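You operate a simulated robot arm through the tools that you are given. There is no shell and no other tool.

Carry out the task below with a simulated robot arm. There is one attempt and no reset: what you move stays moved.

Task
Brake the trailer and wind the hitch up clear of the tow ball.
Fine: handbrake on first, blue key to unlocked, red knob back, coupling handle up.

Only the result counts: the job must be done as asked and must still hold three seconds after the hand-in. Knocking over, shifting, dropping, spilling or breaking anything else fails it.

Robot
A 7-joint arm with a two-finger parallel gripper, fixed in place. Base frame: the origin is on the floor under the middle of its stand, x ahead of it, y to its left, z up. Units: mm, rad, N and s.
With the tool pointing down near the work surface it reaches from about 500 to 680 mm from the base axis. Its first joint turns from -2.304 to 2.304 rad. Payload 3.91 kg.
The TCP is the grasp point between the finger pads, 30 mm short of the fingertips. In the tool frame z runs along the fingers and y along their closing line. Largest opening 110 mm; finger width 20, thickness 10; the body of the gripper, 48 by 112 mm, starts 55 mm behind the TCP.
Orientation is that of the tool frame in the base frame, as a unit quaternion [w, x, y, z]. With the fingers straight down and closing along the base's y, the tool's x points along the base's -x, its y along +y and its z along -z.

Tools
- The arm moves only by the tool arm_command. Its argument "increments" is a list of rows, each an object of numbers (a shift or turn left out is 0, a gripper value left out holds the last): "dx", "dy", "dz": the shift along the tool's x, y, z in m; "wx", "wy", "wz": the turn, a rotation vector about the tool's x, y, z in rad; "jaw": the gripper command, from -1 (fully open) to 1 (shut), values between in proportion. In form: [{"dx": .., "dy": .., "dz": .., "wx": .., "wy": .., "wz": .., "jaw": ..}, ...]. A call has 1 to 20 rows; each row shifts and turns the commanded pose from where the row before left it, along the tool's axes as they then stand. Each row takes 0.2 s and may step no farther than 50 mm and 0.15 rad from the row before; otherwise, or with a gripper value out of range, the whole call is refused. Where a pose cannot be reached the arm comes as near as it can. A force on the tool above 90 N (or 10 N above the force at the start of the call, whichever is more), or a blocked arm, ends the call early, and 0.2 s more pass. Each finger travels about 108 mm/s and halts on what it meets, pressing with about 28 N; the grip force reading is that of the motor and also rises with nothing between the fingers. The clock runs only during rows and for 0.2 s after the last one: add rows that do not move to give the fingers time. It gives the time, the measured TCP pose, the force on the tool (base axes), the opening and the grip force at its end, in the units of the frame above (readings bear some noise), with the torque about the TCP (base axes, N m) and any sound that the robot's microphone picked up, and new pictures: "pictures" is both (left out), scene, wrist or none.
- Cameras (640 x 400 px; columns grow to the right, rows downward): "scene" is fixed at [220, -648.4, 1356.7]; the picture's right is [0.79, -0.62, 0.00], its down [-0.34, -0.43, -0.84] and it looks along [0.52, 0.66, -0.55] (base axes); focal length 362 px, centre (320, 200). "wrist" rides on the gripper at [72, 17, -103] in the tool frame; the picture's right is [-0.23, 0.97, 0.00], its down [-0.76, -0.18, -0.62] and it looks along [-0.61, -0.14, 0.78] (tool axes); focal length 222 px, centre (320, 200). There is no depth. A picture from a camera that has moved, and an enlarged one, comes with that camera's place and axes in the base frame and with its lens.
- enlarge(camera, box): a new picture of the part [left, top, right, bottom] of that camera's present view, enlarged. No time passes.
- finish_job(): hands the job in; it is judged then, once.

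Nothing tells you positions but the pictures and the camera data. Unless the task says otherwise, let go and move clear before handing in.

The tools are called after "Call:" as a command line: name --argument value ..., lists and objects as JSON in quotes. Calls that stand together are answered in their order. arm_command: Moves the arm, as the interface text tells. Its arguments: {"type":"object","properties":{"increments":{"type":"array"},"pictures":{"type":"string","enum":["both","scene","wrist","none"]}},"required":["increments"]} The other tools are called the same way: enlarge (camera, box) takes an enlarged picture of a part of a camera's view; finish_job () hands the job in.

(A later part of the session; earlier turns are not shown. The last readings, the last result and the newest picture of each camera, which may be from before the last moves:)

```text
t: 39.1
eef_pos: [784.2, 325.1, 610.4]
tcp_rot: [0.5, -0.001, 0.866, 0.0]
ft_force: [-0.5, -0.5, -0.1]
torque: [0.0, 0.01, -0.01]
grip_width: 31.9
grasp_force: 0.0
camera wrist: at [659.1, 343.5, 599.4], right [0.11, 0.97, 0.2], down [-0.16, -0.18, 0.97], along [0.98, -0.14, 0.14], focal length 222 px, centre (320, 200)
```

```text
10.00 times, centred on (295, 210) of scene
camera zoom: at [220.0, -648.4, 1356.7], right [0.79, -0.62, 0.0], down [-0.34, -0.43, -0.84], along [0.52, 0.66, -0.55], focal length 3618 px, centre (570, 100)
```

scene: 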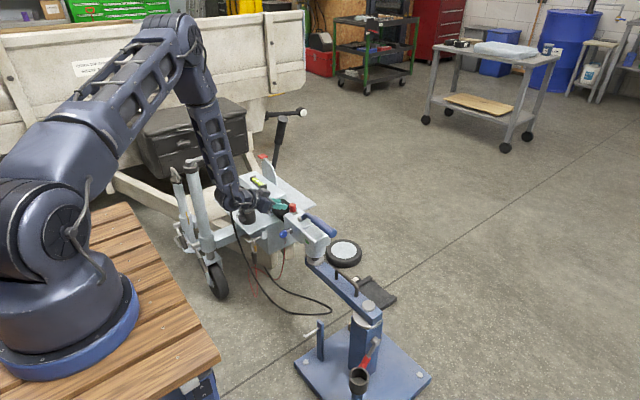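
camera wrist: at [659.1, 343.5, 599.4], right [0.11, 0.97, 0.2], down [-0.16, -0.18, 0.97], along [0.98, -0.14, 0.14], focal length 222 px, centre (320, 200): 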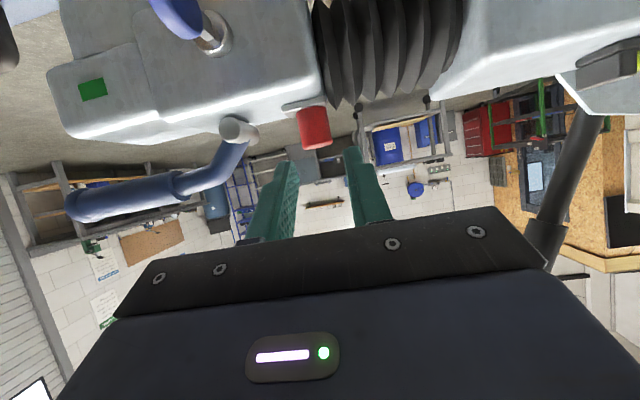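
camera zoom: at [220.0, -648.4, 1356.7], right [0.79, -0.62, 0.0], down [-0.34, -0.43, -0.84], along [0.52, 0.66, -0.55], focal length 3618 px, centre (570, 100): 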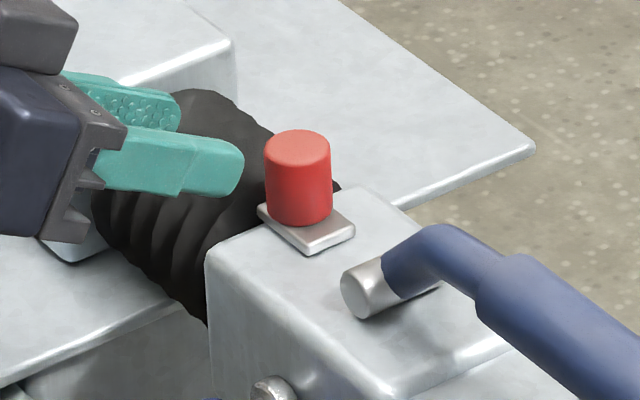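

The red knob stays back at its stop. Now the coupling handle: I'll close the fingers and go round to its front end near y≈108, where there is free space beneath it.

Call:
arm_command --increments '[{"dz": -0.0489, "jaw": 1}, {"dz": -0.0489}, {"wy": -0.0873}, {"wy": -0.0873}, {"dz": 0.0108, "dx": 0.0099, "dy": -0.0434}, {"dz": 0.0108, "dx": 0.0099, "dy": -0.0434}, {"dz": 0.0108, "dx": 0.0099, "dy": -0.0434}, {"dz": 0.0108, "dx": 0.0099, "dy": -0.0434}, {"dz": 0.0108, "dx": 0.0099, "dy": -0.0434}, {}]'

Call:
enlarge --camera "wrist" --box '[200, 20, 520, 220]'

Call:
enlarge --camera "scene" --box '[245, 185, 345, 255]'

```text
t: 41.3
eef_pos: [732.2, 109.3, 595.3]
tcp_rot: [0.574, -0.001, 0.819, 0.0]
ft_force: [-0.2, 0.6, -0.7]
torque: [-0.01, -0.02, 0.01]
grip_width: 0.0
grasp_force: 27.4
camera wrist: at [610.8, 128.1, 560.7], right [0.08, 0.97, 0.21], down [-0.33, -0.18, 0.93], along [0.94, -0.14, 0.3], focal length 222 px, centre (320, 200)
```

scene: 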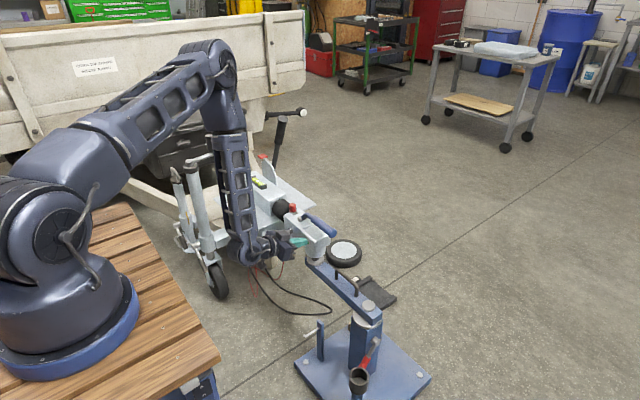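
wrist: 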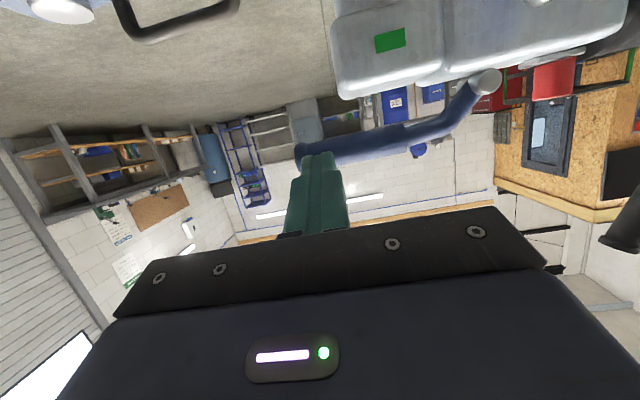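

```text
2.00 times, centred on (360, 120) of wrist
camera zoom: at [610.8, 128.1, 560.7], right [0.08, 0.97, 0.21], down [-0.33, -0.18, 0.93], along [0.94, -0.14, 0.3], focal length 444 px, centre (240, 360)
```

zoom: 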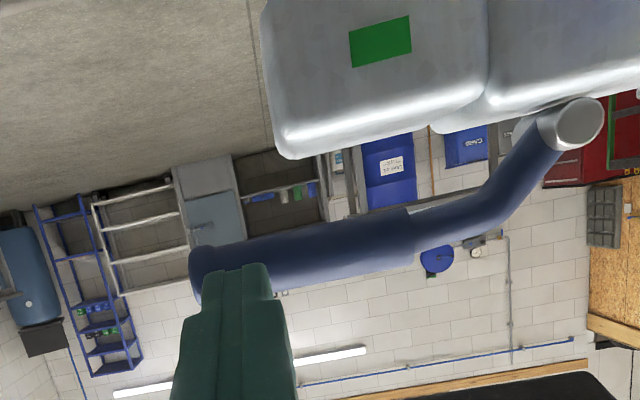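

```text
5.71 times, centred on (295, 220) of scene
camera zoom: at [220.0, -648.4, 1356.7], right [0.79, -0.62, 0.0], down [-0.34, -0.43, -0.84], along [0.52, 0.66, -0.55], focal length 2068 px, centre (463, 86)
```

zoom: 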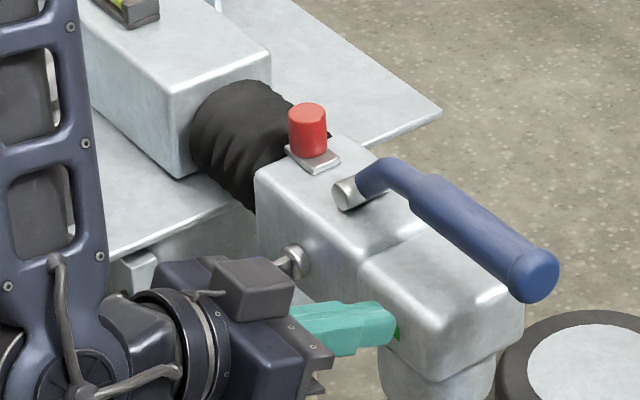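

The handle's end is at about (847, 81, 587) and the fingers point just beneath it. I'll slide in under the handle.

Call:
arm_command --increments '[{"dz": 0.0255}, {"dz": 0.0255}, {"dz": 0.0255}, {"dz": 0.0255}, {}]'

Call:
enlarge --camera "wrist" --box '[200, 60, 440, 220]'

Call:
enlarge --camera "scene" --box '[265, 195, 345, 250]'

```text
t: 42.5
eef_pos: [830.3, 111.2, 559.3]
tcp_rot: [0.575, -0.001, 0.818, 0.0]
ft_force: [0.0, -0.7, 0.4]
torque: [-0.02, -0.02, 0.0]
grip_width: 0.0
grasp_force: 28.3
camera wrist: at [709.2, 128.7, 526.4], right [0.08, 0.97, 0.21], down [-0.33, -0.18, 0.93], along [0.94, -0.14, 0.3], focal length 222 px, centre (320, 200)
```

scene: 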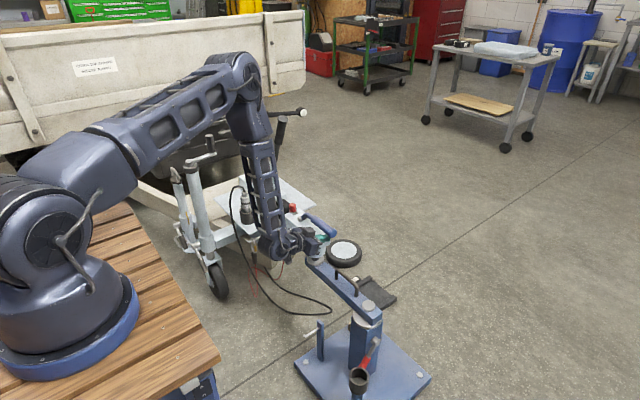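
wrist: 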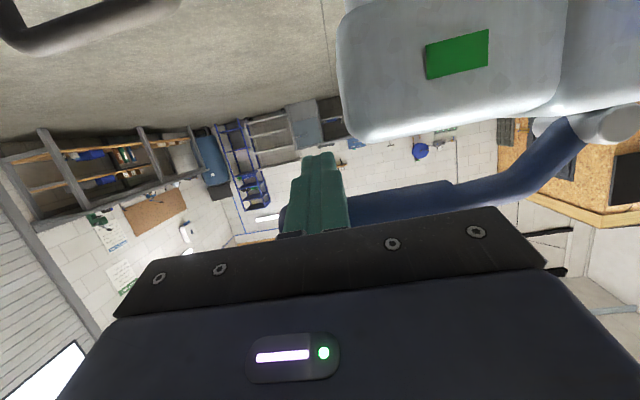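

```text
2.50 times, centred on (320, 140) of wrist
camera zoom: at [709.2, 128.7, 526.4], right [0.08, 0.97, 0.21], down [-0.33, -0.18, 0.93], along [0.94, -0.14, 0.3], focal length 555 px, centre (320, 350)
```

zoom: 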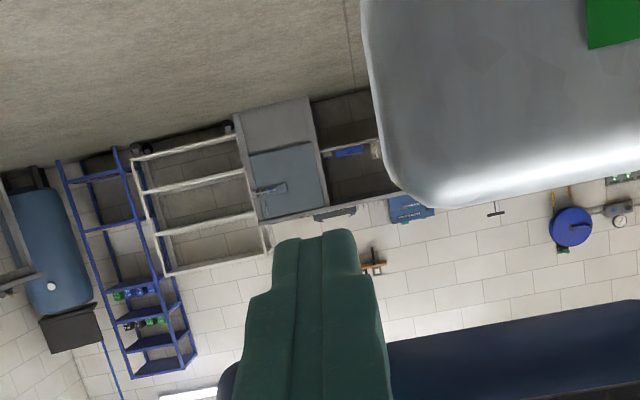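

```text
7.27 times, centred on (305, 222) of scene
camera zoom: at [220.0, -648.4, 1356.7], right [0.79, -0.62, 0.0], down [-0.34, -0.43, -0.84], along [0.52, 0.66, -0.55], focal length 2631 px, centre (429, 36)
```

zoom: 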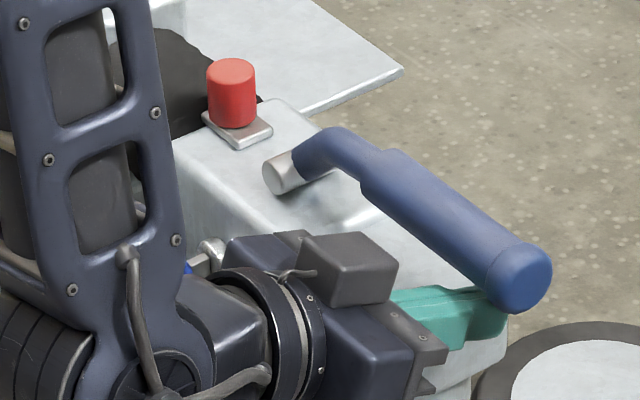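

The fingers are under the handle end. I'll lift along its arc in small steps, watching the force.

Call:
arm_command --increments '[{"dz": -0.0034, "dx": -0.0094}, {"dz": -0.0045, "dx": -0.0122, "dy": 0.001}, {"dz": -0.0045, "dx": -0.0122, "dy": 0.002}, {"dz": -0.0044, "dx": -0.0121, "dy": 0.003}]'

Call:
enlarge --camera "scene" --box '[265, 185, 345, 250]'

```text
t: 43.5
eef_pos: [829.2, 115.2, 608.8]
tcp_rot: [0.575, 0.0, 0.818, 0.0]
ft_force: [0.2, 0.2, -1.9]
torque: [-0.01, 0.03, 0.0]
grip_width: 0.1
grasp_force: 27.9
camera wrist: at [707.8, 133.6, 576.5], right [0.08, 0.97, 0.21], down [-0.33, -0.18, 0.93], along [0.94, -0.14, 0.3], focal length 222 px, centre (320, 200)
```

scene: 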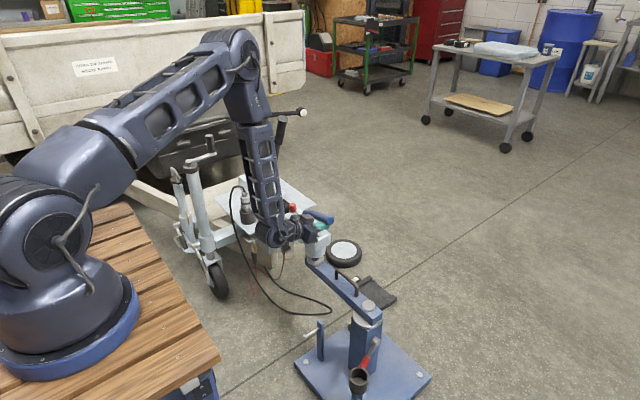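
wrist: 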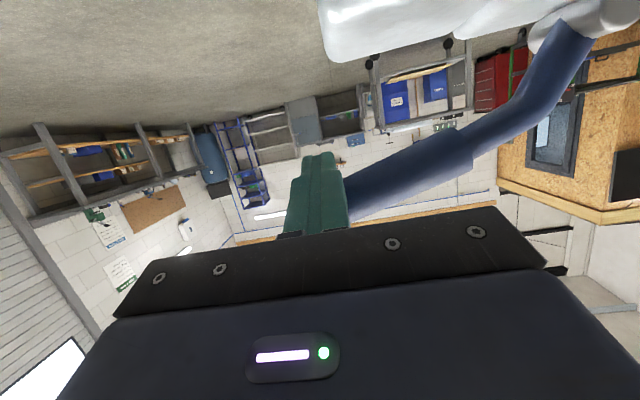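

```text
6.15 times, centred on (305, 218) of scene
camera zoom: at [220.0, -648.4, 1356.7], right [0.79, -0.62, 0.0], down [-0.34, -0.43, -0.84], along [0.52, 0.66, -0.55], focal length 2226 px, centre (412, 92)
```

zoom: 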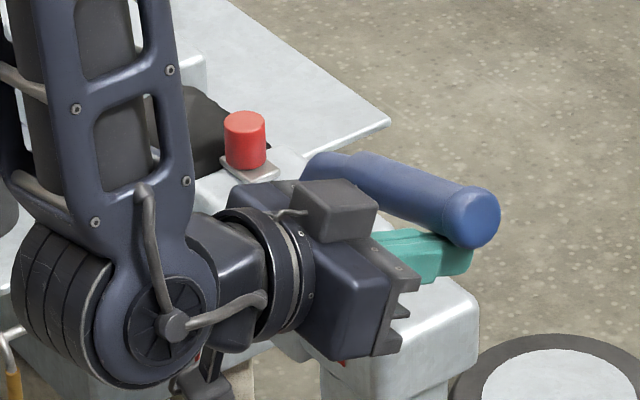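

The handle lifts with almost no force. I'll continue along the arc.

Call:
arm_command --increments '[{"dz": -0.0043, "dx": -0.0118, "dy": 0.0046}, {"dz": -0.0042, "dx": -0.0115, "dy": 0.0057}, {"dz": -0.004, "dx": -0.0109, "dy": 0.0068}, {"dz": -0.0038, "dx": -0.0103, "dy": 0.0077}, {"dz": -0.0035, "dx": -0.0096, "dy": 0.0087}, {"dz": -0.0032, "dx": -0.0089, "dy": 0.0096}]'

Call:
enlarge --camera "scene" --box '[265, 175, 345, 250]'

```text
t: 44.9
eef_pos: [830.3, 158.8, 674.9]
tcp_rot: [0.574, 0.0, 0.819, -0.001]
ft_force: [-0.7, -0.4, -0.2]
torque: [-0.04, 0.01, 0.01]
grip_width: 0.0
grasp_force: 27.8
camera wrist: at [707.8, 176.8, 642.6], right [0.08, 0.97, 0.21], down [-0.33, -0.18, 0.93], along [0.94, -0.14, 0.3], focal length 222 px, centre (320, 200)
```

scene: 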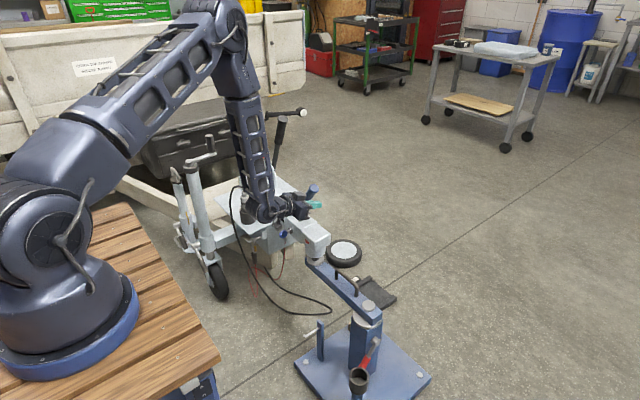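
wrist: 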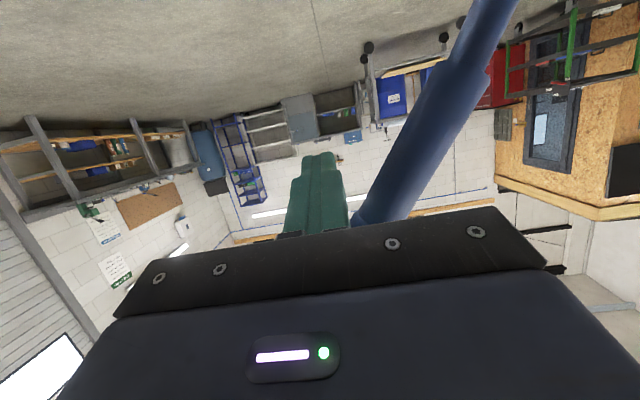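

```text
5.33 times, centred on (305, 212) of scene
camera zoom: at [220.0, -648.4, 1356.7], right [0.79, -0.62, 0.0], down [-0.34, -0.43, -0.84], along [0.52, 0.66, -0.55], focal length 1930 px, centre (400, 133)
```

zoom: 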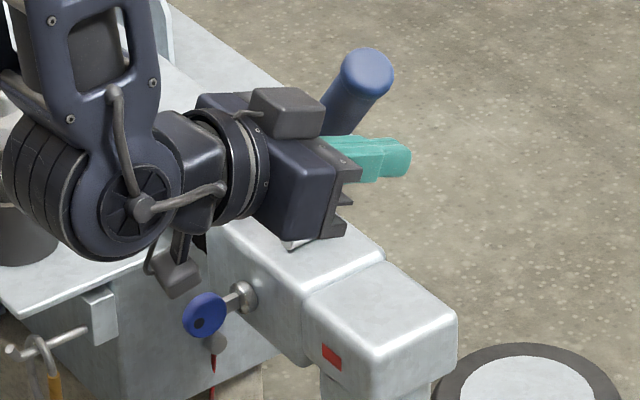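

The coupling indicator has gone from green to red, which suggests the latch is open. I'll follow a bit further to find the handle's upper stop.

Call:
arm_command --increments '[{"dz": -0.0029, "dx": -0.0081, "dy": 0.0103}, {"dz": -0.0026, "dx": -0.0072, "dy": 0.011}, {"dz": -0.0023, "dx": -0.0062, "dy": 0.0117}]'

Call:
enlarge --camera "scene" --box '[265, 165, 345, 250]'

```text
t: 45.7
eef_pos: [826.7, 176.3, 691.3]
tcp_rot: [0.568, 0.004, 0.823, -0.01]
ft_force: [-0.8, -12.6, -9.4]
torque: [-0.07, 0.21, -0.23]
grip_width: 0.1
grasp_force: 28.0
stopped in row 3: the force on the tool passed its limit at 99 N (the readings are from after the stop); the commanded pose is now the measured one
camera wrist: at [706.3, 197.0, 659.7], right [0.1, 0.97, 0.2], down [-0.32, -0.16, 0.94], along [0.94, -0.16, 0.29], focal length 222 px, centre (320, 200)
```

scene: 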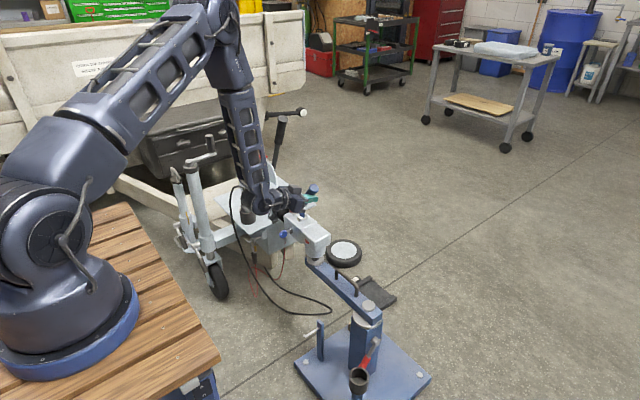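
wrist: 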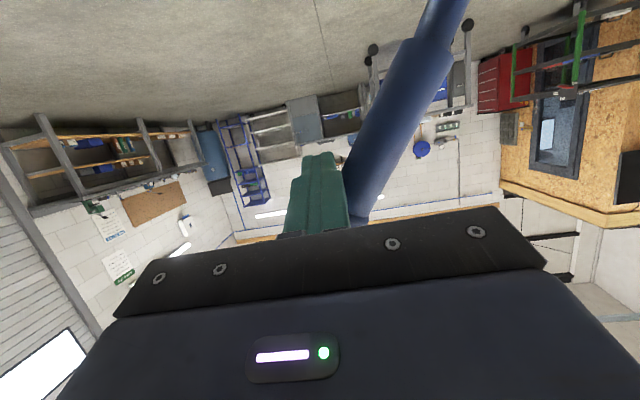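

```text
4.71 times, centred on (305, 208) of scene
camera zoom: at [220.0, -648.4, 1356.7], right [0.79, -0.62, 0.0], down [-0.34, -0.43, -0.84], along [0.52, 0.66, -0.55], focal length 1703 px, centre (391, 165)
```

zoom: 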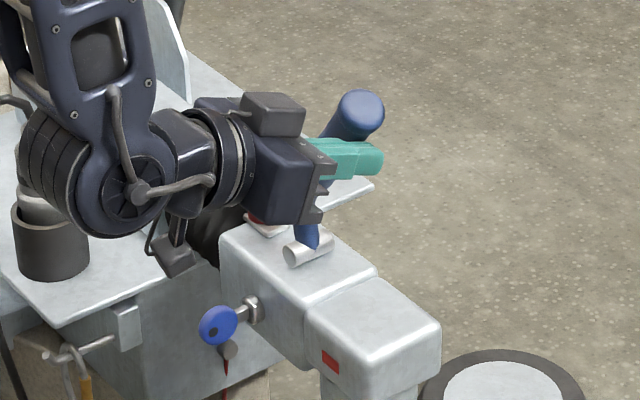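

The handle is at its upper stop and the indicator is red. I'll back away and check that the handle stays up and the knob is still back.

Call:
arm_command --increments '[{"dy": -0.015}, {"dy": -0.02}, {"dz": -0.045}, {"dz": -0.045}, {"dz": -0.045}, {"dx": -0.04}, {}]'

Call:
enlarge --camera "scene" --box '[255, 165, 345, 250]'

Call:
enlarge --camera "wrist" --box '[240, 0, 540, 200]'

```text
t: 47.3
eef_pos: [712.8, 148.5, 777.7]
tcp_rot: [0.569, 0.003, 0.822, -0.009]
ft_force: [-0.2, 0.4, 0.6]
torque: [0.02, -0.01, 0.0]
grip_width: 0.0
grasp_force: 28.2
camera wrist: at [591.2, 167.9, 746.0], right [0.1, 0.97, 0.2], down [-0.32, -0.16, 0.93], along [0.94, -0.15, 0.29], focal length 222 px, centre (320, 200)
```

scene: 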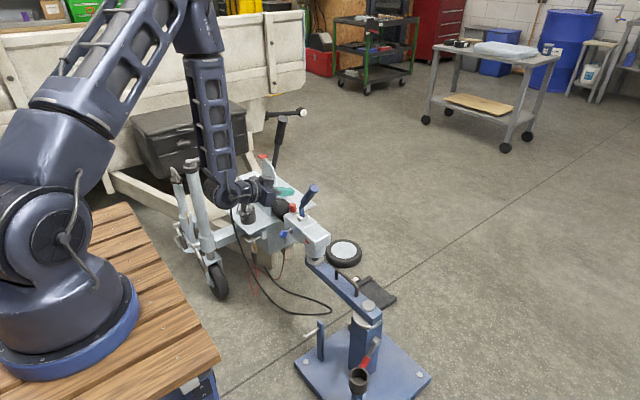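
wrist: 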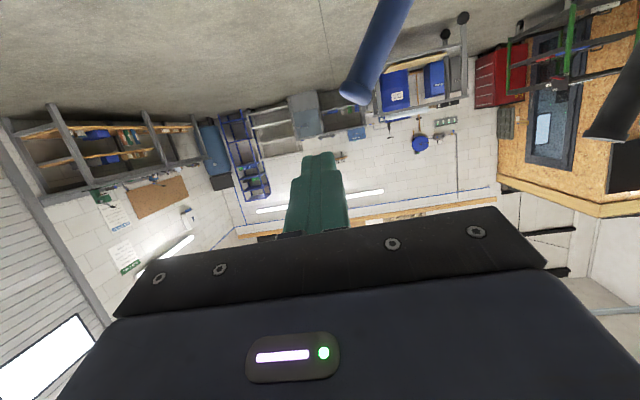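

```text
4.71 times, centred on (300, 208) of scene
camera zoom: at [220.0, -648.4, 1356.7], right [0.79, -0.62, 0.0], down [-0.34, -0.43, -0.84], along [0.52, 0.66, -0.55], focal length 1703 px, centre (414, 165)
```

zoom: 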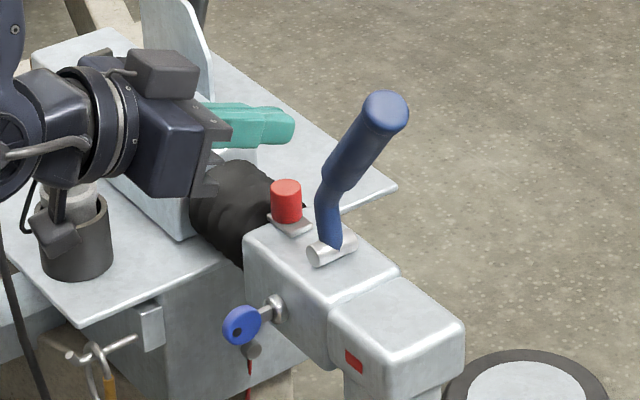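

```text
2.00 times, centred on (390, 100) of wrist
camera zoom: at [591.2, 167.9, 746.0], right [0.1, 0.97, 0.2], down [-0.32, -0.16, 0.93], along [0.94, -0.15, 0.29], focal length 444 px, centre (180, 400)
```

zoom: 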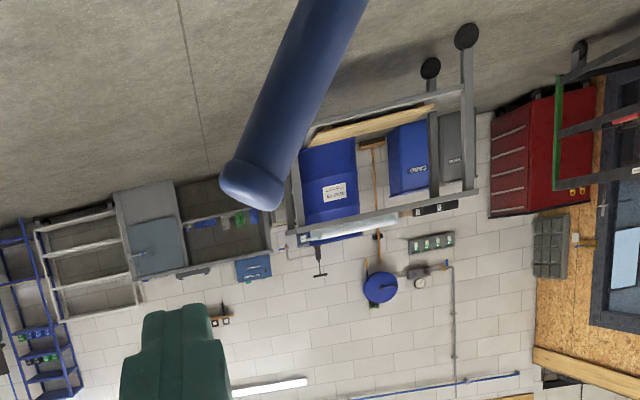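

All four steps hold: handbrake up, key turned, knob back, handle up. Next is the jockey-wheel crank. I'll raise the hand, reduce the tilt and yaw it toward the crank.

Call:
arm_command --increments '[{"dz": -0.014, "dx": -0.0375}, {"dz": -0.014, "dx": -0.0375}, {"dz": -0.014, "dx": -0.0375}, {"wy": 0.14}, {"wy": 0.14}, {"wy": 0.14}, {"wx": -0.093, "wz": -0.092}, {"wx": -0.093, "wz": -0.092}, {"wx": -0.093, "wz": -0.092}, {"wx": -0.093, "wz": -0.092}, {"wx": -0.093, "wz": -0.092}, {"wx": -0.093, "wz": -0.092}, {"jaw": -0.1}]'

```text
t: 50.1
eef_pos: [715.9, 148.7, 897.6]
tcp_rot: [0.355, -0.35, 0.855, 0.141]
ft_force: [0.6, 0.3, 0.1]
torque: [-0.01, 0.02, -0.01]
grip_width: 60.5
grasp_force: 0.1
camera wrist: at [615.0, 75.3, 919.6], right [-0.56, 0.81, 0.15], down [0.19, -0.05, 0.98], along [0.8, 0.58, -0.13], focal length 222 px, centre (320, 200)
```

scene: 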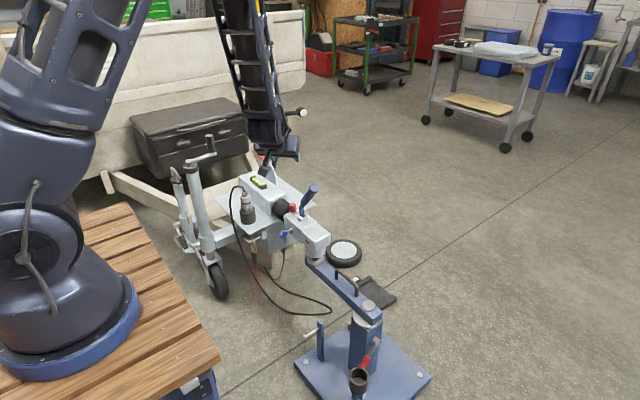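
wrist: 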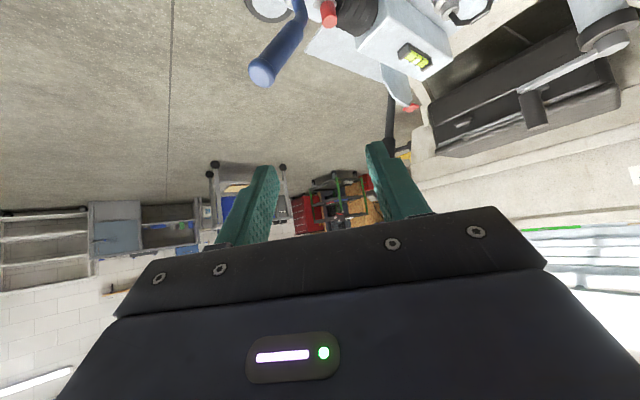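

The tool now points at about 45° azimuth and 45° down. I'll move across at this height to a pre-approach point above the crank knob.

Call:
arm_command --increments '[{"dz": 0.0189, "dy": 0.0369, "dx": -0.0153}, {"dz": 0.0189, "dy": 0.0369, "dx": -0.0153}, {"dz": 0.0189, "dy": 0.0369, "dx": -0.0153}, {"dz": 0.0189, "dy": 0.0369, "dx": -0.0153}, {"dz": 0.0189, "dy": 0.0369, "dx": -0.0153}, {"dz": 0.0189, "dy": 0.0369, "dx": -0.0153}, {"dz": 0.0189, "dy": 0.0369, "dx": -0.0153}, {"dz": 0.0189, "dy": 0.0369, "dx": -0.0153}, {"dz": 0.0189, "dy": 0.0369, "dx": -0.0153}, {"dz": 0.0189, "dy": 0.0369, "dx": -0.0153}, {}]'

Call:
enlarge --camera "scene" --box '[150, 120, 270, 200]'

Call:
enlarge --camera "wrist" --box '[200, 0, 520, 220]'

```text
t: 52.5
eef_pos: [630.9, 581.8, 870.9]
tcp_rot: [0.356, -0.348, 0.856, 0.14]
ft_force: [0.6, 0.0, 0.5]
torque: [-0.01, 0.02, 0.03]
grip_width: 60.6
grasp_force: 0.0
camera wrist: at [531.3, 509.6, 892.7], right [-0.56, 0.81, 0.15], down [0.19, -0.05, 0.98], along [0.8, 0.58, -0.12], focal length 222 px, centre (320, 200)
```

scene: 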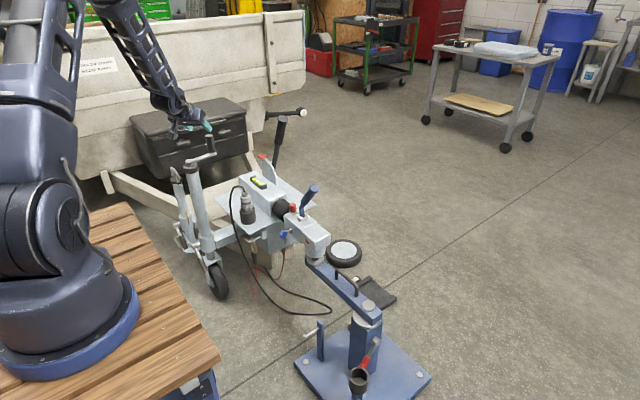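
wrist: 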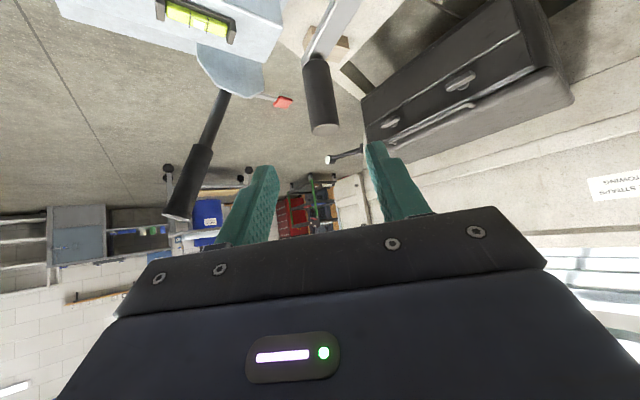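

```text
5.00 times, centred on (210, 160) of scene
camera zoom: at [220.0, -648.4, 1356.7], right [0.79, -0.62, 0.0], down [-0.34, -0.43, -0.84], along [0.52, 0.66, -0.55], focal length 1809 px, centre (870, 400)
```

zoom: 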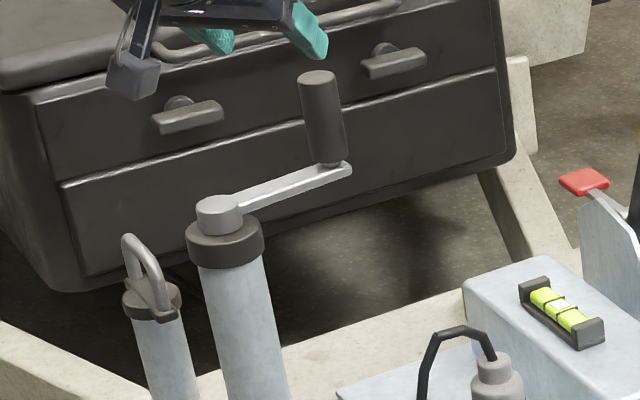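

```text
1.82 times, centred on (360, 110) of wrist
camera zoom: at [531.3, 509.6, 892.7], right [-0.56, 0.81, 0.15], down [0.19, -0.05, 0.98], along [0.8, 0.58, -0.12], focal length 404 px, centre (247, 364)
```

zoom: 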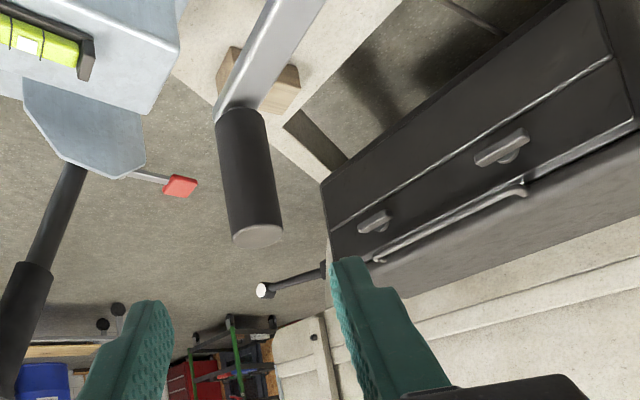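

The knob is measured as vertical at (694, 649), from z 721 to 796, with the hub near (592, 627). I'll descend along the tool axis to straddle it.

Call:
arm_command --increments '[{"dy": 0.0047, "dz": 0.03, "dx": 0.0009}, {"dz": 0.035}, {"dz": 0.03}, {}]'

Call:
enlarge --camera "wrist" --box '[200, 40, 460, 220]'

Call:
enlarge --camera "scene" --box '[150, 120, 270, 200]'

```text
t: 53.5
eef_pos: [676.1, 627.6, 800.2]
tcp_rot: [0.355, -0.349, 0.856, 0.141]
ft_force: [0.7, 0.5, 0.0]
torque: [-0.01, 0.02, -0.02]
grip_width: 60.4
grasp_force: 0.1
camera wrist: at [575.9, 556.0, 822.5], right [-0.56, 0.81, 0.15], down [0.19, -0.05, 0.98], along [0.8, 0.58, -0.13], focal length 222 px, centre (320, 200)
```

scene: 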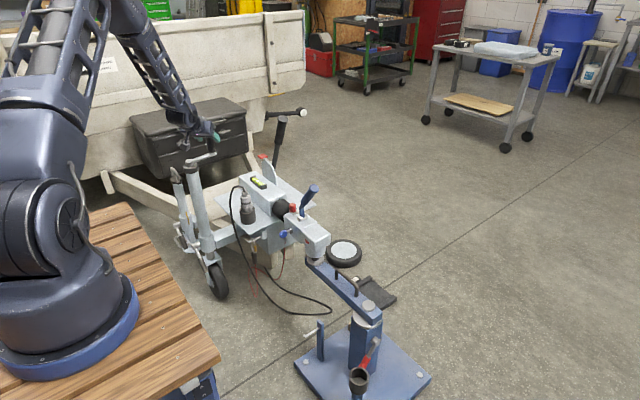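
wrist: 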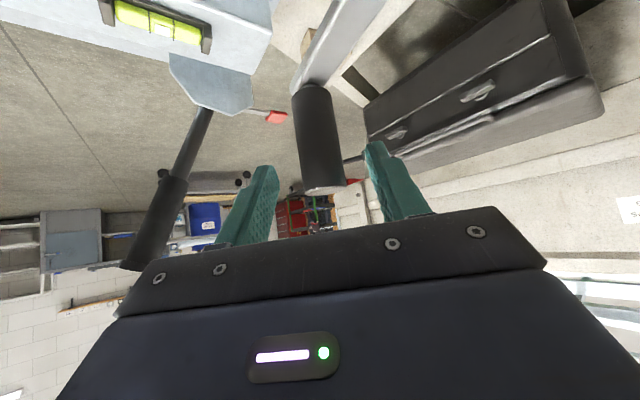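

```text
2.22 times, centred on (330, 130) of wrist
camera zoom: at [575.9, 556.0, 822.5], right [-0.56, 0.81, 0.15], down [0.19, -0.05, 0.98], along [0.8, 0.58, -0.13], focal length 494 px, centre (298, 356)
```

zoom: 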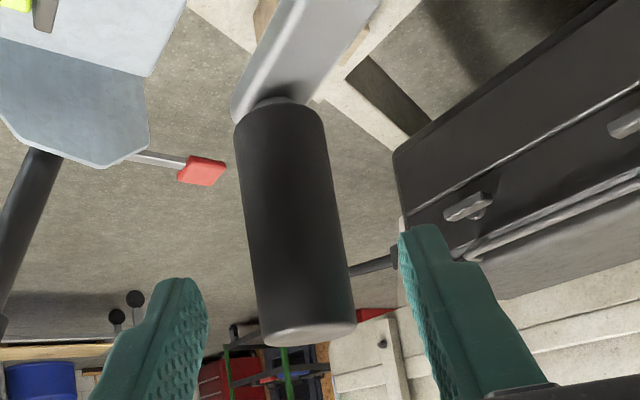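

```text
5.00 times, centred on (210, 160) of scene
camera zoom: at [220.0, -648.4, 1356.7], right [0.79, -0.62, 0.0], down [-0.34, -0.43, -0.84], along [0.52, 0.66, -0.55], focal length 1809 px, centre (870, 400)
```

zoom: 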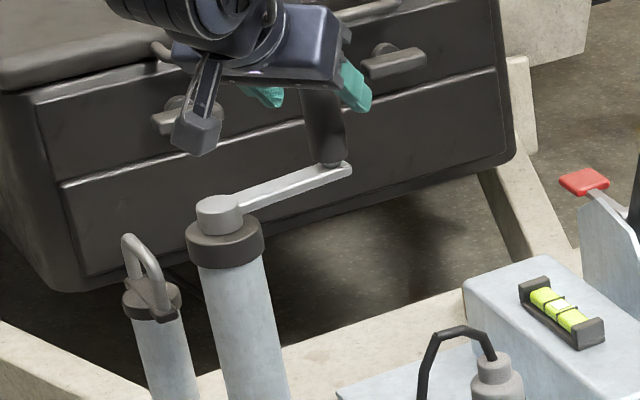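

The knob sits between the fingers. I'll go the last 40 mm and close on it.

Call:
arm_command --increments '[{"dz": 0.021, "dy": 0.0015, "dx": -0.0017}, {"dz": 0.021, "dy": 0.0015, "dx": -0.0017}, {}, {"jaw": 1}, {}, {}]'

Call:
enlarge --camera "wrist" --box '[200, 40, 460, 220]'

Call:
enlarge --camera "scene" --box '[150, 120, 270, 200]'

```text
t: 54.9
eef_pos: [697.7, 652.9, 773.8]
tcp_rot: [0.355, -0.348, 0.856, 0.14]
ft_force: [11.4, 2.0, -3.8]
torque: [0.02, 0.74, 0.12]
grip_width: 28.1
grasp_force: 44.6
camera wrist: at [598.1, 581.2, 795.5], right [-0.56, 0.81, 0.15], down [0.19, -0.05, 0.98], along [0.8, 0.58, -0.12], focal length 222 px, centre (320, 200)
```

scene: 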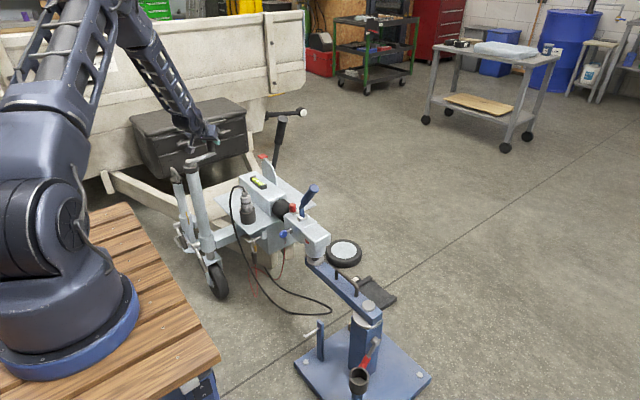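
wrist: 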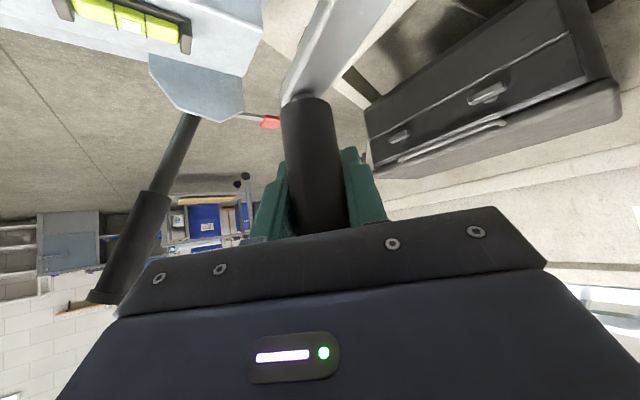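

```text
2.22 times, centred on (330, 130) of wrist
camera zoom: at [598.1, 581.2, 795.5], right [-0.56, 0.81, 0.15], down [0.19, -0.05, 0.98], along [0.8, 0.58, -0.12], focal length 494 px, centre (298, 356)
```

zoom: 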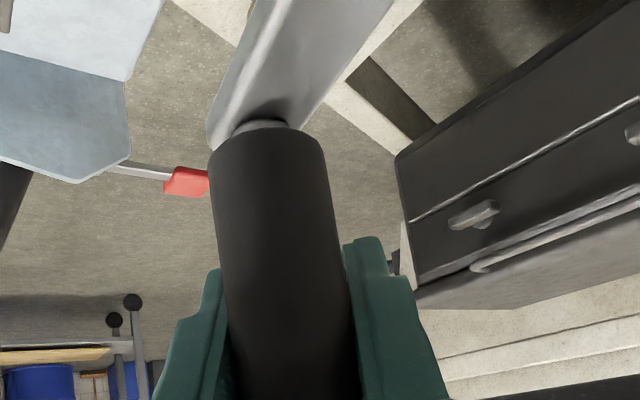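

```text
5.00 times, centred on (210, 160) of scene
camera zoom: at [220.0, -648.4, 1356.7], right [0.79, -0.62, 0.0], down [-0.34, -0.43, -0.84], along [0.52, 0.66, -0.55], focal length 1809 px, centre (870, 400)
```

zoom: 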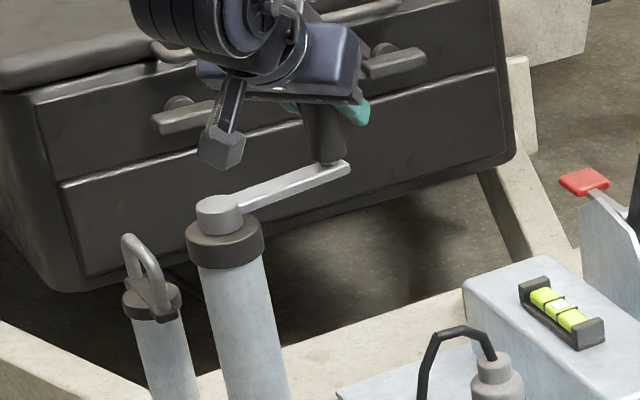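

The knob is gripped. I'll try a small clockwise swing, as seen from above, and watch the forces.

Call:
arm_command --increments '[{"dx": 0.003, "dy": -0.0059, "dz": -0.003}, {"dx": 0.003, "dy": -0.0059, "dz": -0.003}, {"dx": 0.0036, "dy": -0.0052, "dz": -0.0035}, {"dx": 0.0036, "dy": -0.0052, "dz": -0.0035}]'

Call:
enlarge --camera "scene" --box '[150, 120, 270, 200]'

```text
t: 55.9
eef_pos: [699.2, 626.6, 775.1]
tcp_rot: [0.355, -0.349, 0.856, 0.14]
ft_force: [-0.6, 0.9, 3.8]
torque: [0.83, -0.22, -0.02]
grip_width: 28.5
grasp_force: 45.2
camera wrist: at [598.9, 553.5, 795.5], right [-0.56, 0.81, 0.15], down [0.19, -0.05, 0.98], along [0.8, 0.58, -0.13], focal length 222 px, centre (320, 200)
```

scene: 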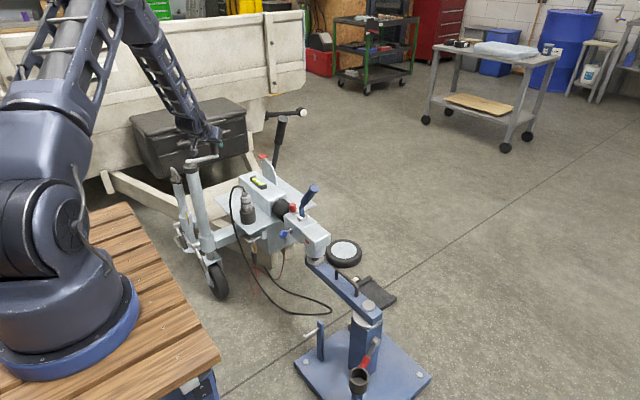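
wrist: 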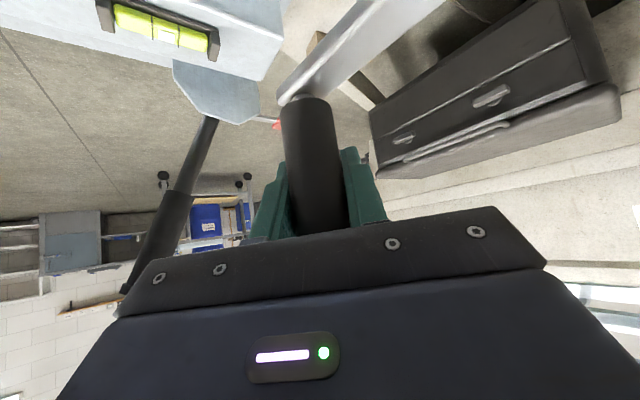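

```text
5.00 times, centred on (210, 160) of scene
camera zoom: at [220.0, -648.4, 1356.7], right [0.79, -0.62, 0.0], down [-0.34, -0.43, -0.84], along [0.52, 0.66, -0.55], focal length 1809 px, centre (870, 400)
```

zoom: 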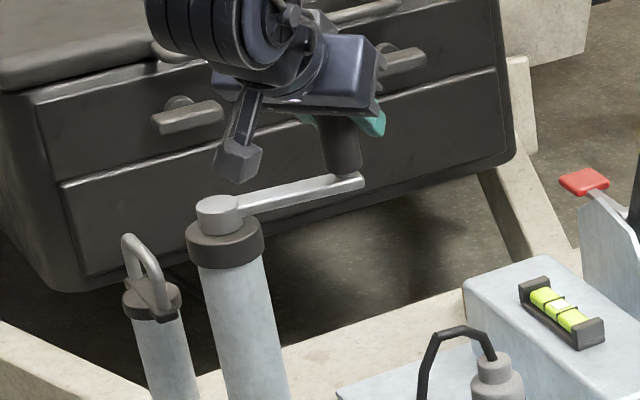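

The crank turns easily this way. I'll continue clockwise through a larger arc and then check what moved.

Call:
arm_command --increments '[{"dz": -0.01025, "dx": 0.01026, "dy": -0.01094}, {"dz": -0.01144, "dx": 0.01145, "dy": -0.00825}, {"dz": -0.01228, "dx": 0.01229, "dy": -0.00532}, {"dz": -0.01274, "dx": 0.01275, "dy": -0.00222}, {"dz": -0.01282, "dx": 0.01283, "dy": 0.00095}, {"dz": -0.01251, "dx": 0.01252, "dy": 0.00409}]'

Call:
enlarge --camera "scene" --box '[150, 120, 270, 200]'

Call:
enlarge --camera "scene" --box '[170, 230, 270, 310]'

Call:
enlarge --camera "scene" --box '[270, 210, 370, 280]'

```text
t: 57.3
eef_pos: [640.4, 543.0, 774.0]
tcp_rot: [0.354, -0.35, 0.856, 0.141]
ft_force: [-23.2, 53.6, -6.6]
torque: [-0.19, 0.26, -0.39]
grip_width: 28.4
grasp_force: 44.2
camera wrist: at [538.9, 470.8, 795.6], right [-0.57, 0.81, 0.15], down [0.19, -0.05, 0.98], along [0.8, 0.58, -0.13], focal length 222 px, centre (320, 200)
```

scene: 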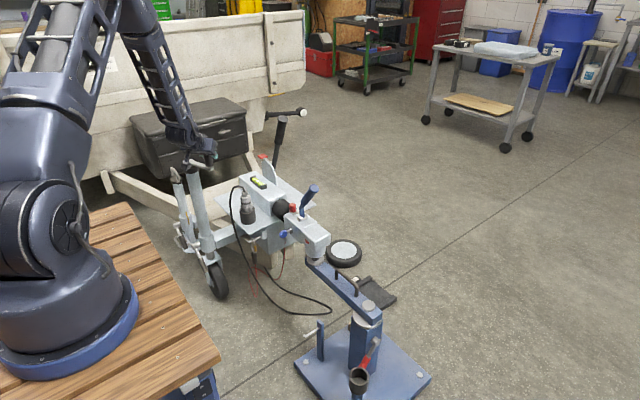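
wrist: 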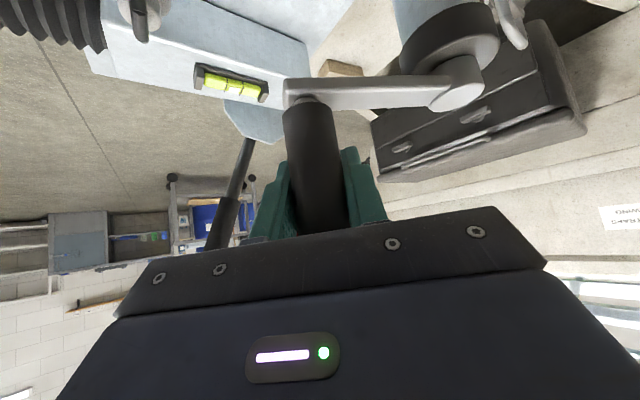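

```text
5.00 times, centred on (210, 160) of scene
camera zoom: at [220.0, -648.4, 1356.7], right [0.79, -0.62, 0.0], down [-0.34, -0.43, -0.84], along [0.52, 0.66, -0.55], focal length 1809 px, centre (870, 400)
```

zoom: 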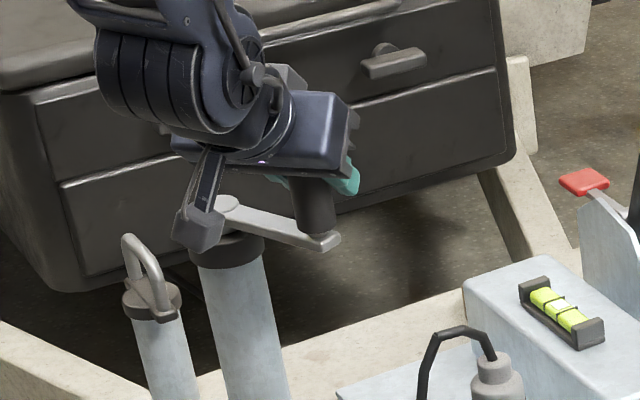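

```text
5.00 times, centred on (220, 270) of scene
camera zoom: at [220.0, -648.4, 1356.7], right [0.79, -0.62, 0.0], down [-0.34, -0.43, -0.84], along [0.52, 0.66, -0.55], focal length 1809 px, centre (820, -150)
```

zoom: 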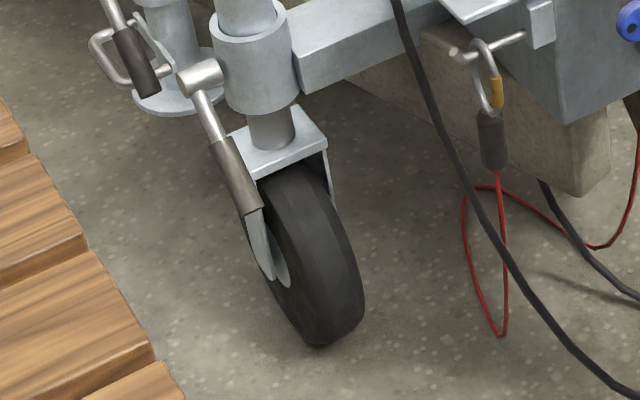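

```text
5.71 times, centred on (320, 245) of scene
camera zoom: at [220.0, -648.4, 1356.7], right [0.79, -0.62, 0.0], down [-0.34, -0.43, -0.84], along [0.52, 0.66, -0.55], focal length 2068 px, centre (320, -57)
```

zoom: 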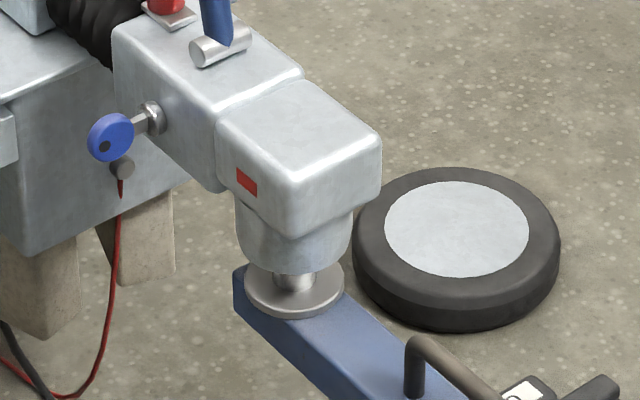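

The crank follows, but a radial force built up because my assumed radius was too large; the true one is about 98 mm around (597, 630). I'll correct for that and continue clockwise.

Call:
arm_command --increments '[{"dz": -0.0079, "dx": 0.0078, "dy": 0.0131}, {"dz": -0.00988, "dx": 0.00989, "dy": 0.0098}, {"dz": -0.00853, "dx": 0.00854, "dy": 0.01208}, {"dz": -0.00692, "dx": 0.00692, "dy": 0.01399}]' --pictures "none"

```text
t: 58.3
eef_pos: [574.2, 538.7, 774.2]
tcp_rot: [0.354, -0.348, 0.857, 0.138]
ft_force: [-8.5, -42.4, 5.7]
torque: [1.12, 0.71, 0.23]
grip_width: 28.4
grasp_force: 45.1
```

A radial force of about 42 N now acts the other way. I'll nudge outward slightly, continue, and check that the knob is still well seated in the fingers.

Call:
arm_command --increments '[{"dz": -0.0063, "dx": 0.0063, "dy": 0.0144}, {"dz": -0.00312, "dx": 0.00312, "dy": 0.0165}, {"dz": -0.00105, "dx": 0.00105, "dy": 0.01702}]'

Call:
enlarge --camera "wrist" --box '[200, 40, 460, 220]'

Call:
enlarge --camera "scene" --box '[150, 120, 270, 200]'

Call:
enlarge --camera "scene" --box '[270, 210, 370, 280]'

```text
t: 59.1
eef_pos: [527.8, 565.4, 773.9]
tcp_rot: [0.354, -0.35, 0.856, 0.14]
ft_force: [-25.5, -23.3, -10.9]
torque: [0.79, 0.1, 0.0]
grip_width: 28.6
grasp_force: 45.5
camera wrist: at [428.0, 493.4, 795.2], right [-0.57, 0.81, 0.15], down [0.19, -0.05, 0.98], along [0.8, 0.58, -0.13], focal length 222 px, centre (320, 200)
```

scene: 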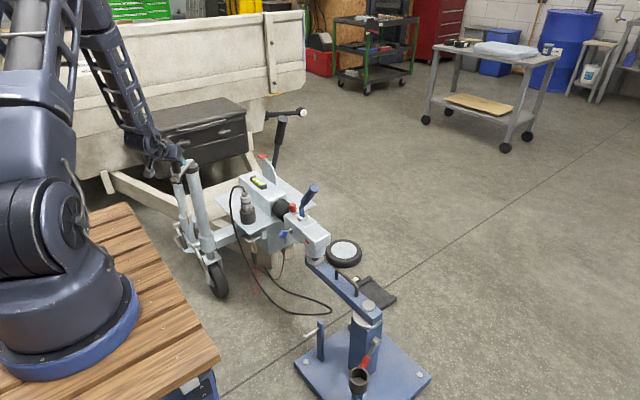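
wrist: 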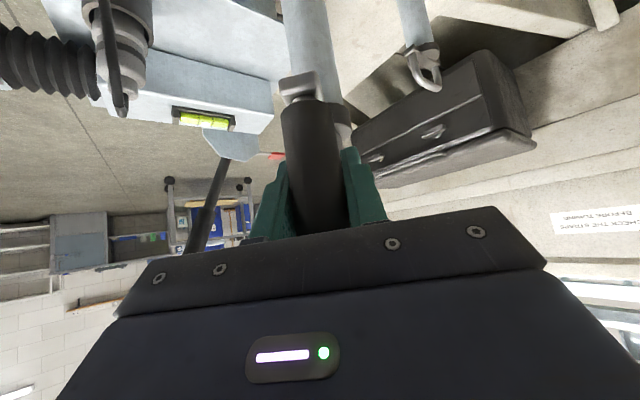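

```text
2.22 times, centred on (330, 130) of wrist
camera zoom: at [428.0, 493.4, 795.2], right [-0.57, 0.81, 0.15], down [0.19, -0.05, 0.98], along [0.8, 0.58, -0.13], focal length 494 px, centre (298, 356)
```

zoom: 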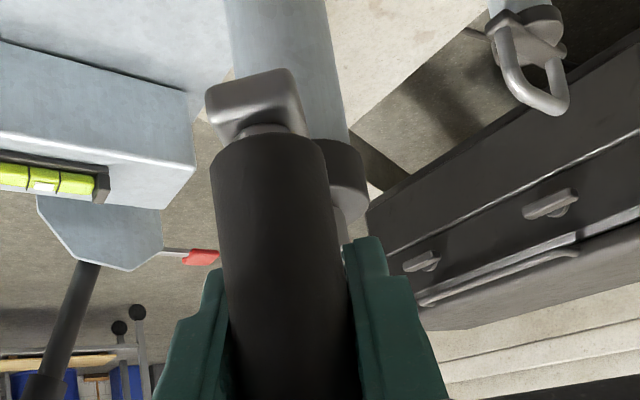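

```text
5.00 times, centred on (210, 160) of scene
camera zoom: at [220.0, -648.4, 1356.7], right [0.79, -0.62, 0.0], down [-0.34, -0.43, -0.84], along [0.52, 0.66, -0.55], focal length 1809 px, centre (870, 400)
```

zoom: 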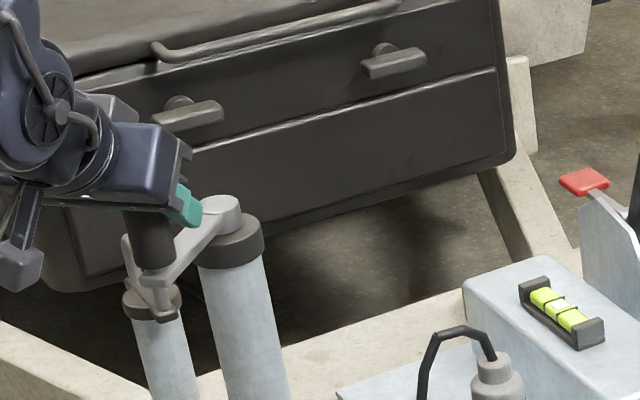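

```text
5.71 times, centred on (320, 245) of scene
camera zoom: at [220.0, -648.4, 1356.7], right [0.79, -0.62, 0.0], down [-0.34, -0.43, -0.84], along [0.52, 0.66, -0.55], focal length 2068 px, centre (320, -57)
```

zoom: 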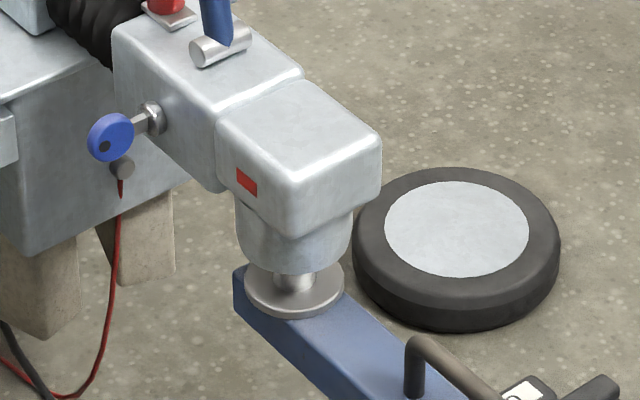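

The knob is still seated. About 150° in, the coupling hasn't visibly moved. I'll check the wheel at the same zoom to see which part is moving.

Call:
enlarge --camera "scene" --box '[170, 230, 270, 310]'

Call:
enlarge --camera "scene" --box '[195, 250, 235, 300]'

Call:
enlarge --camera "scene" --box '[300, 240, 340, 270]'

```text
5.00 times, centred on (220, 270) of scene
camera zoom: at [220.0, -648.4, 1356.7], right [0.79, -0.62, 0.0], down [-0.34, -0.43, -0.84], along [0.52, 0.66, -0.55], focal length 1809 px, centre (820, -150)
```

zoom: 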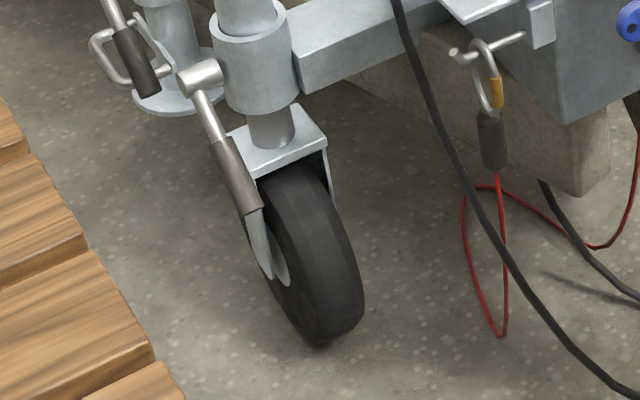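

```text
8.00 times, centred on (215, 275) of scene
camera zoom: at [220.0, -648.4, 1356.7], right [0.79, -0.62, 0.0], down [-0.34, -0.43, -0.84], along [0.52, 0.66, -0.55], focal length 2894 px, centre (1160, -400)
```

zoom: 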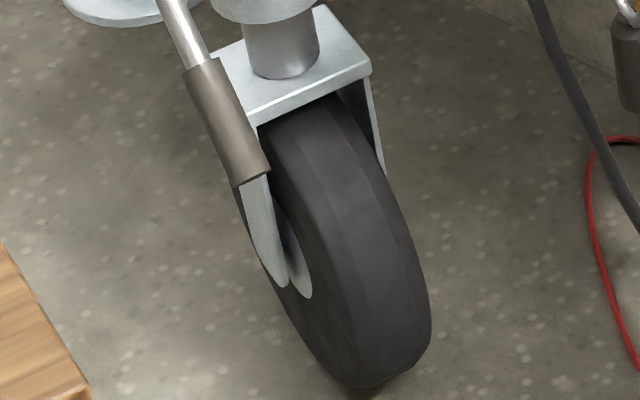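

```text
13.33 times, centred on (320, 255) of scene
camera zoom: at [220.0, -648.4, 1356.7], right [0.79, -0.62, 0.0], down [-0.34, -0.43, -0.84], along [0.52, 0.66, -0.55], focal length 4824 px, centre (320, -533)
```

zoom: 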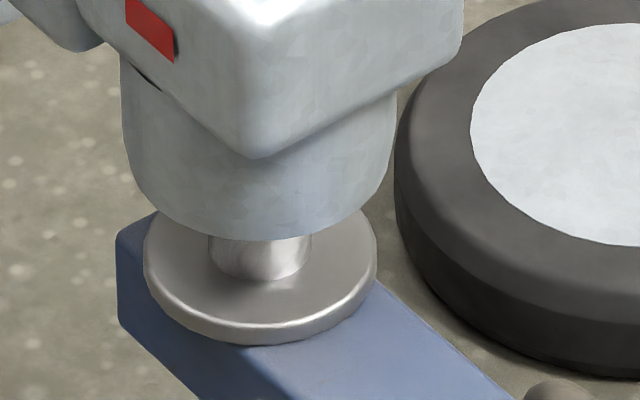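

I see a slight dark gap under the tyre now, so clockwise may be lifting the wheel instead of the hitch. I'll reverse to counter-clockwise and compare.

Call:
arm_command --increments '[{"dz": 0.0004, "dx": -0.0004, "dy": -0.01702}, {"dz": 0.00312, "dx": -0.00312, "dy": -0.0165}, {"dz": 0.0051, "dx": -0.0051, "dy": -0.01548}, {"dz": 0.00692, "dx": -0.00692, "dy": -0.01399}, {"dz": 0.00853, "dx": -0.00854, "dy": -0.01208}]' --pictures "none"

```text
t: 60.3
eef_pos: [607.3, 537.4, 773.3]
tcp_rot: [0.355, -0.349, 0.856, 0.14]
ft_force: [-1.7, 4.4, -29.7]
torque: [1.02, -0.03, -0.04]
grip_width: 28.5
grasp_force: 45.0
```

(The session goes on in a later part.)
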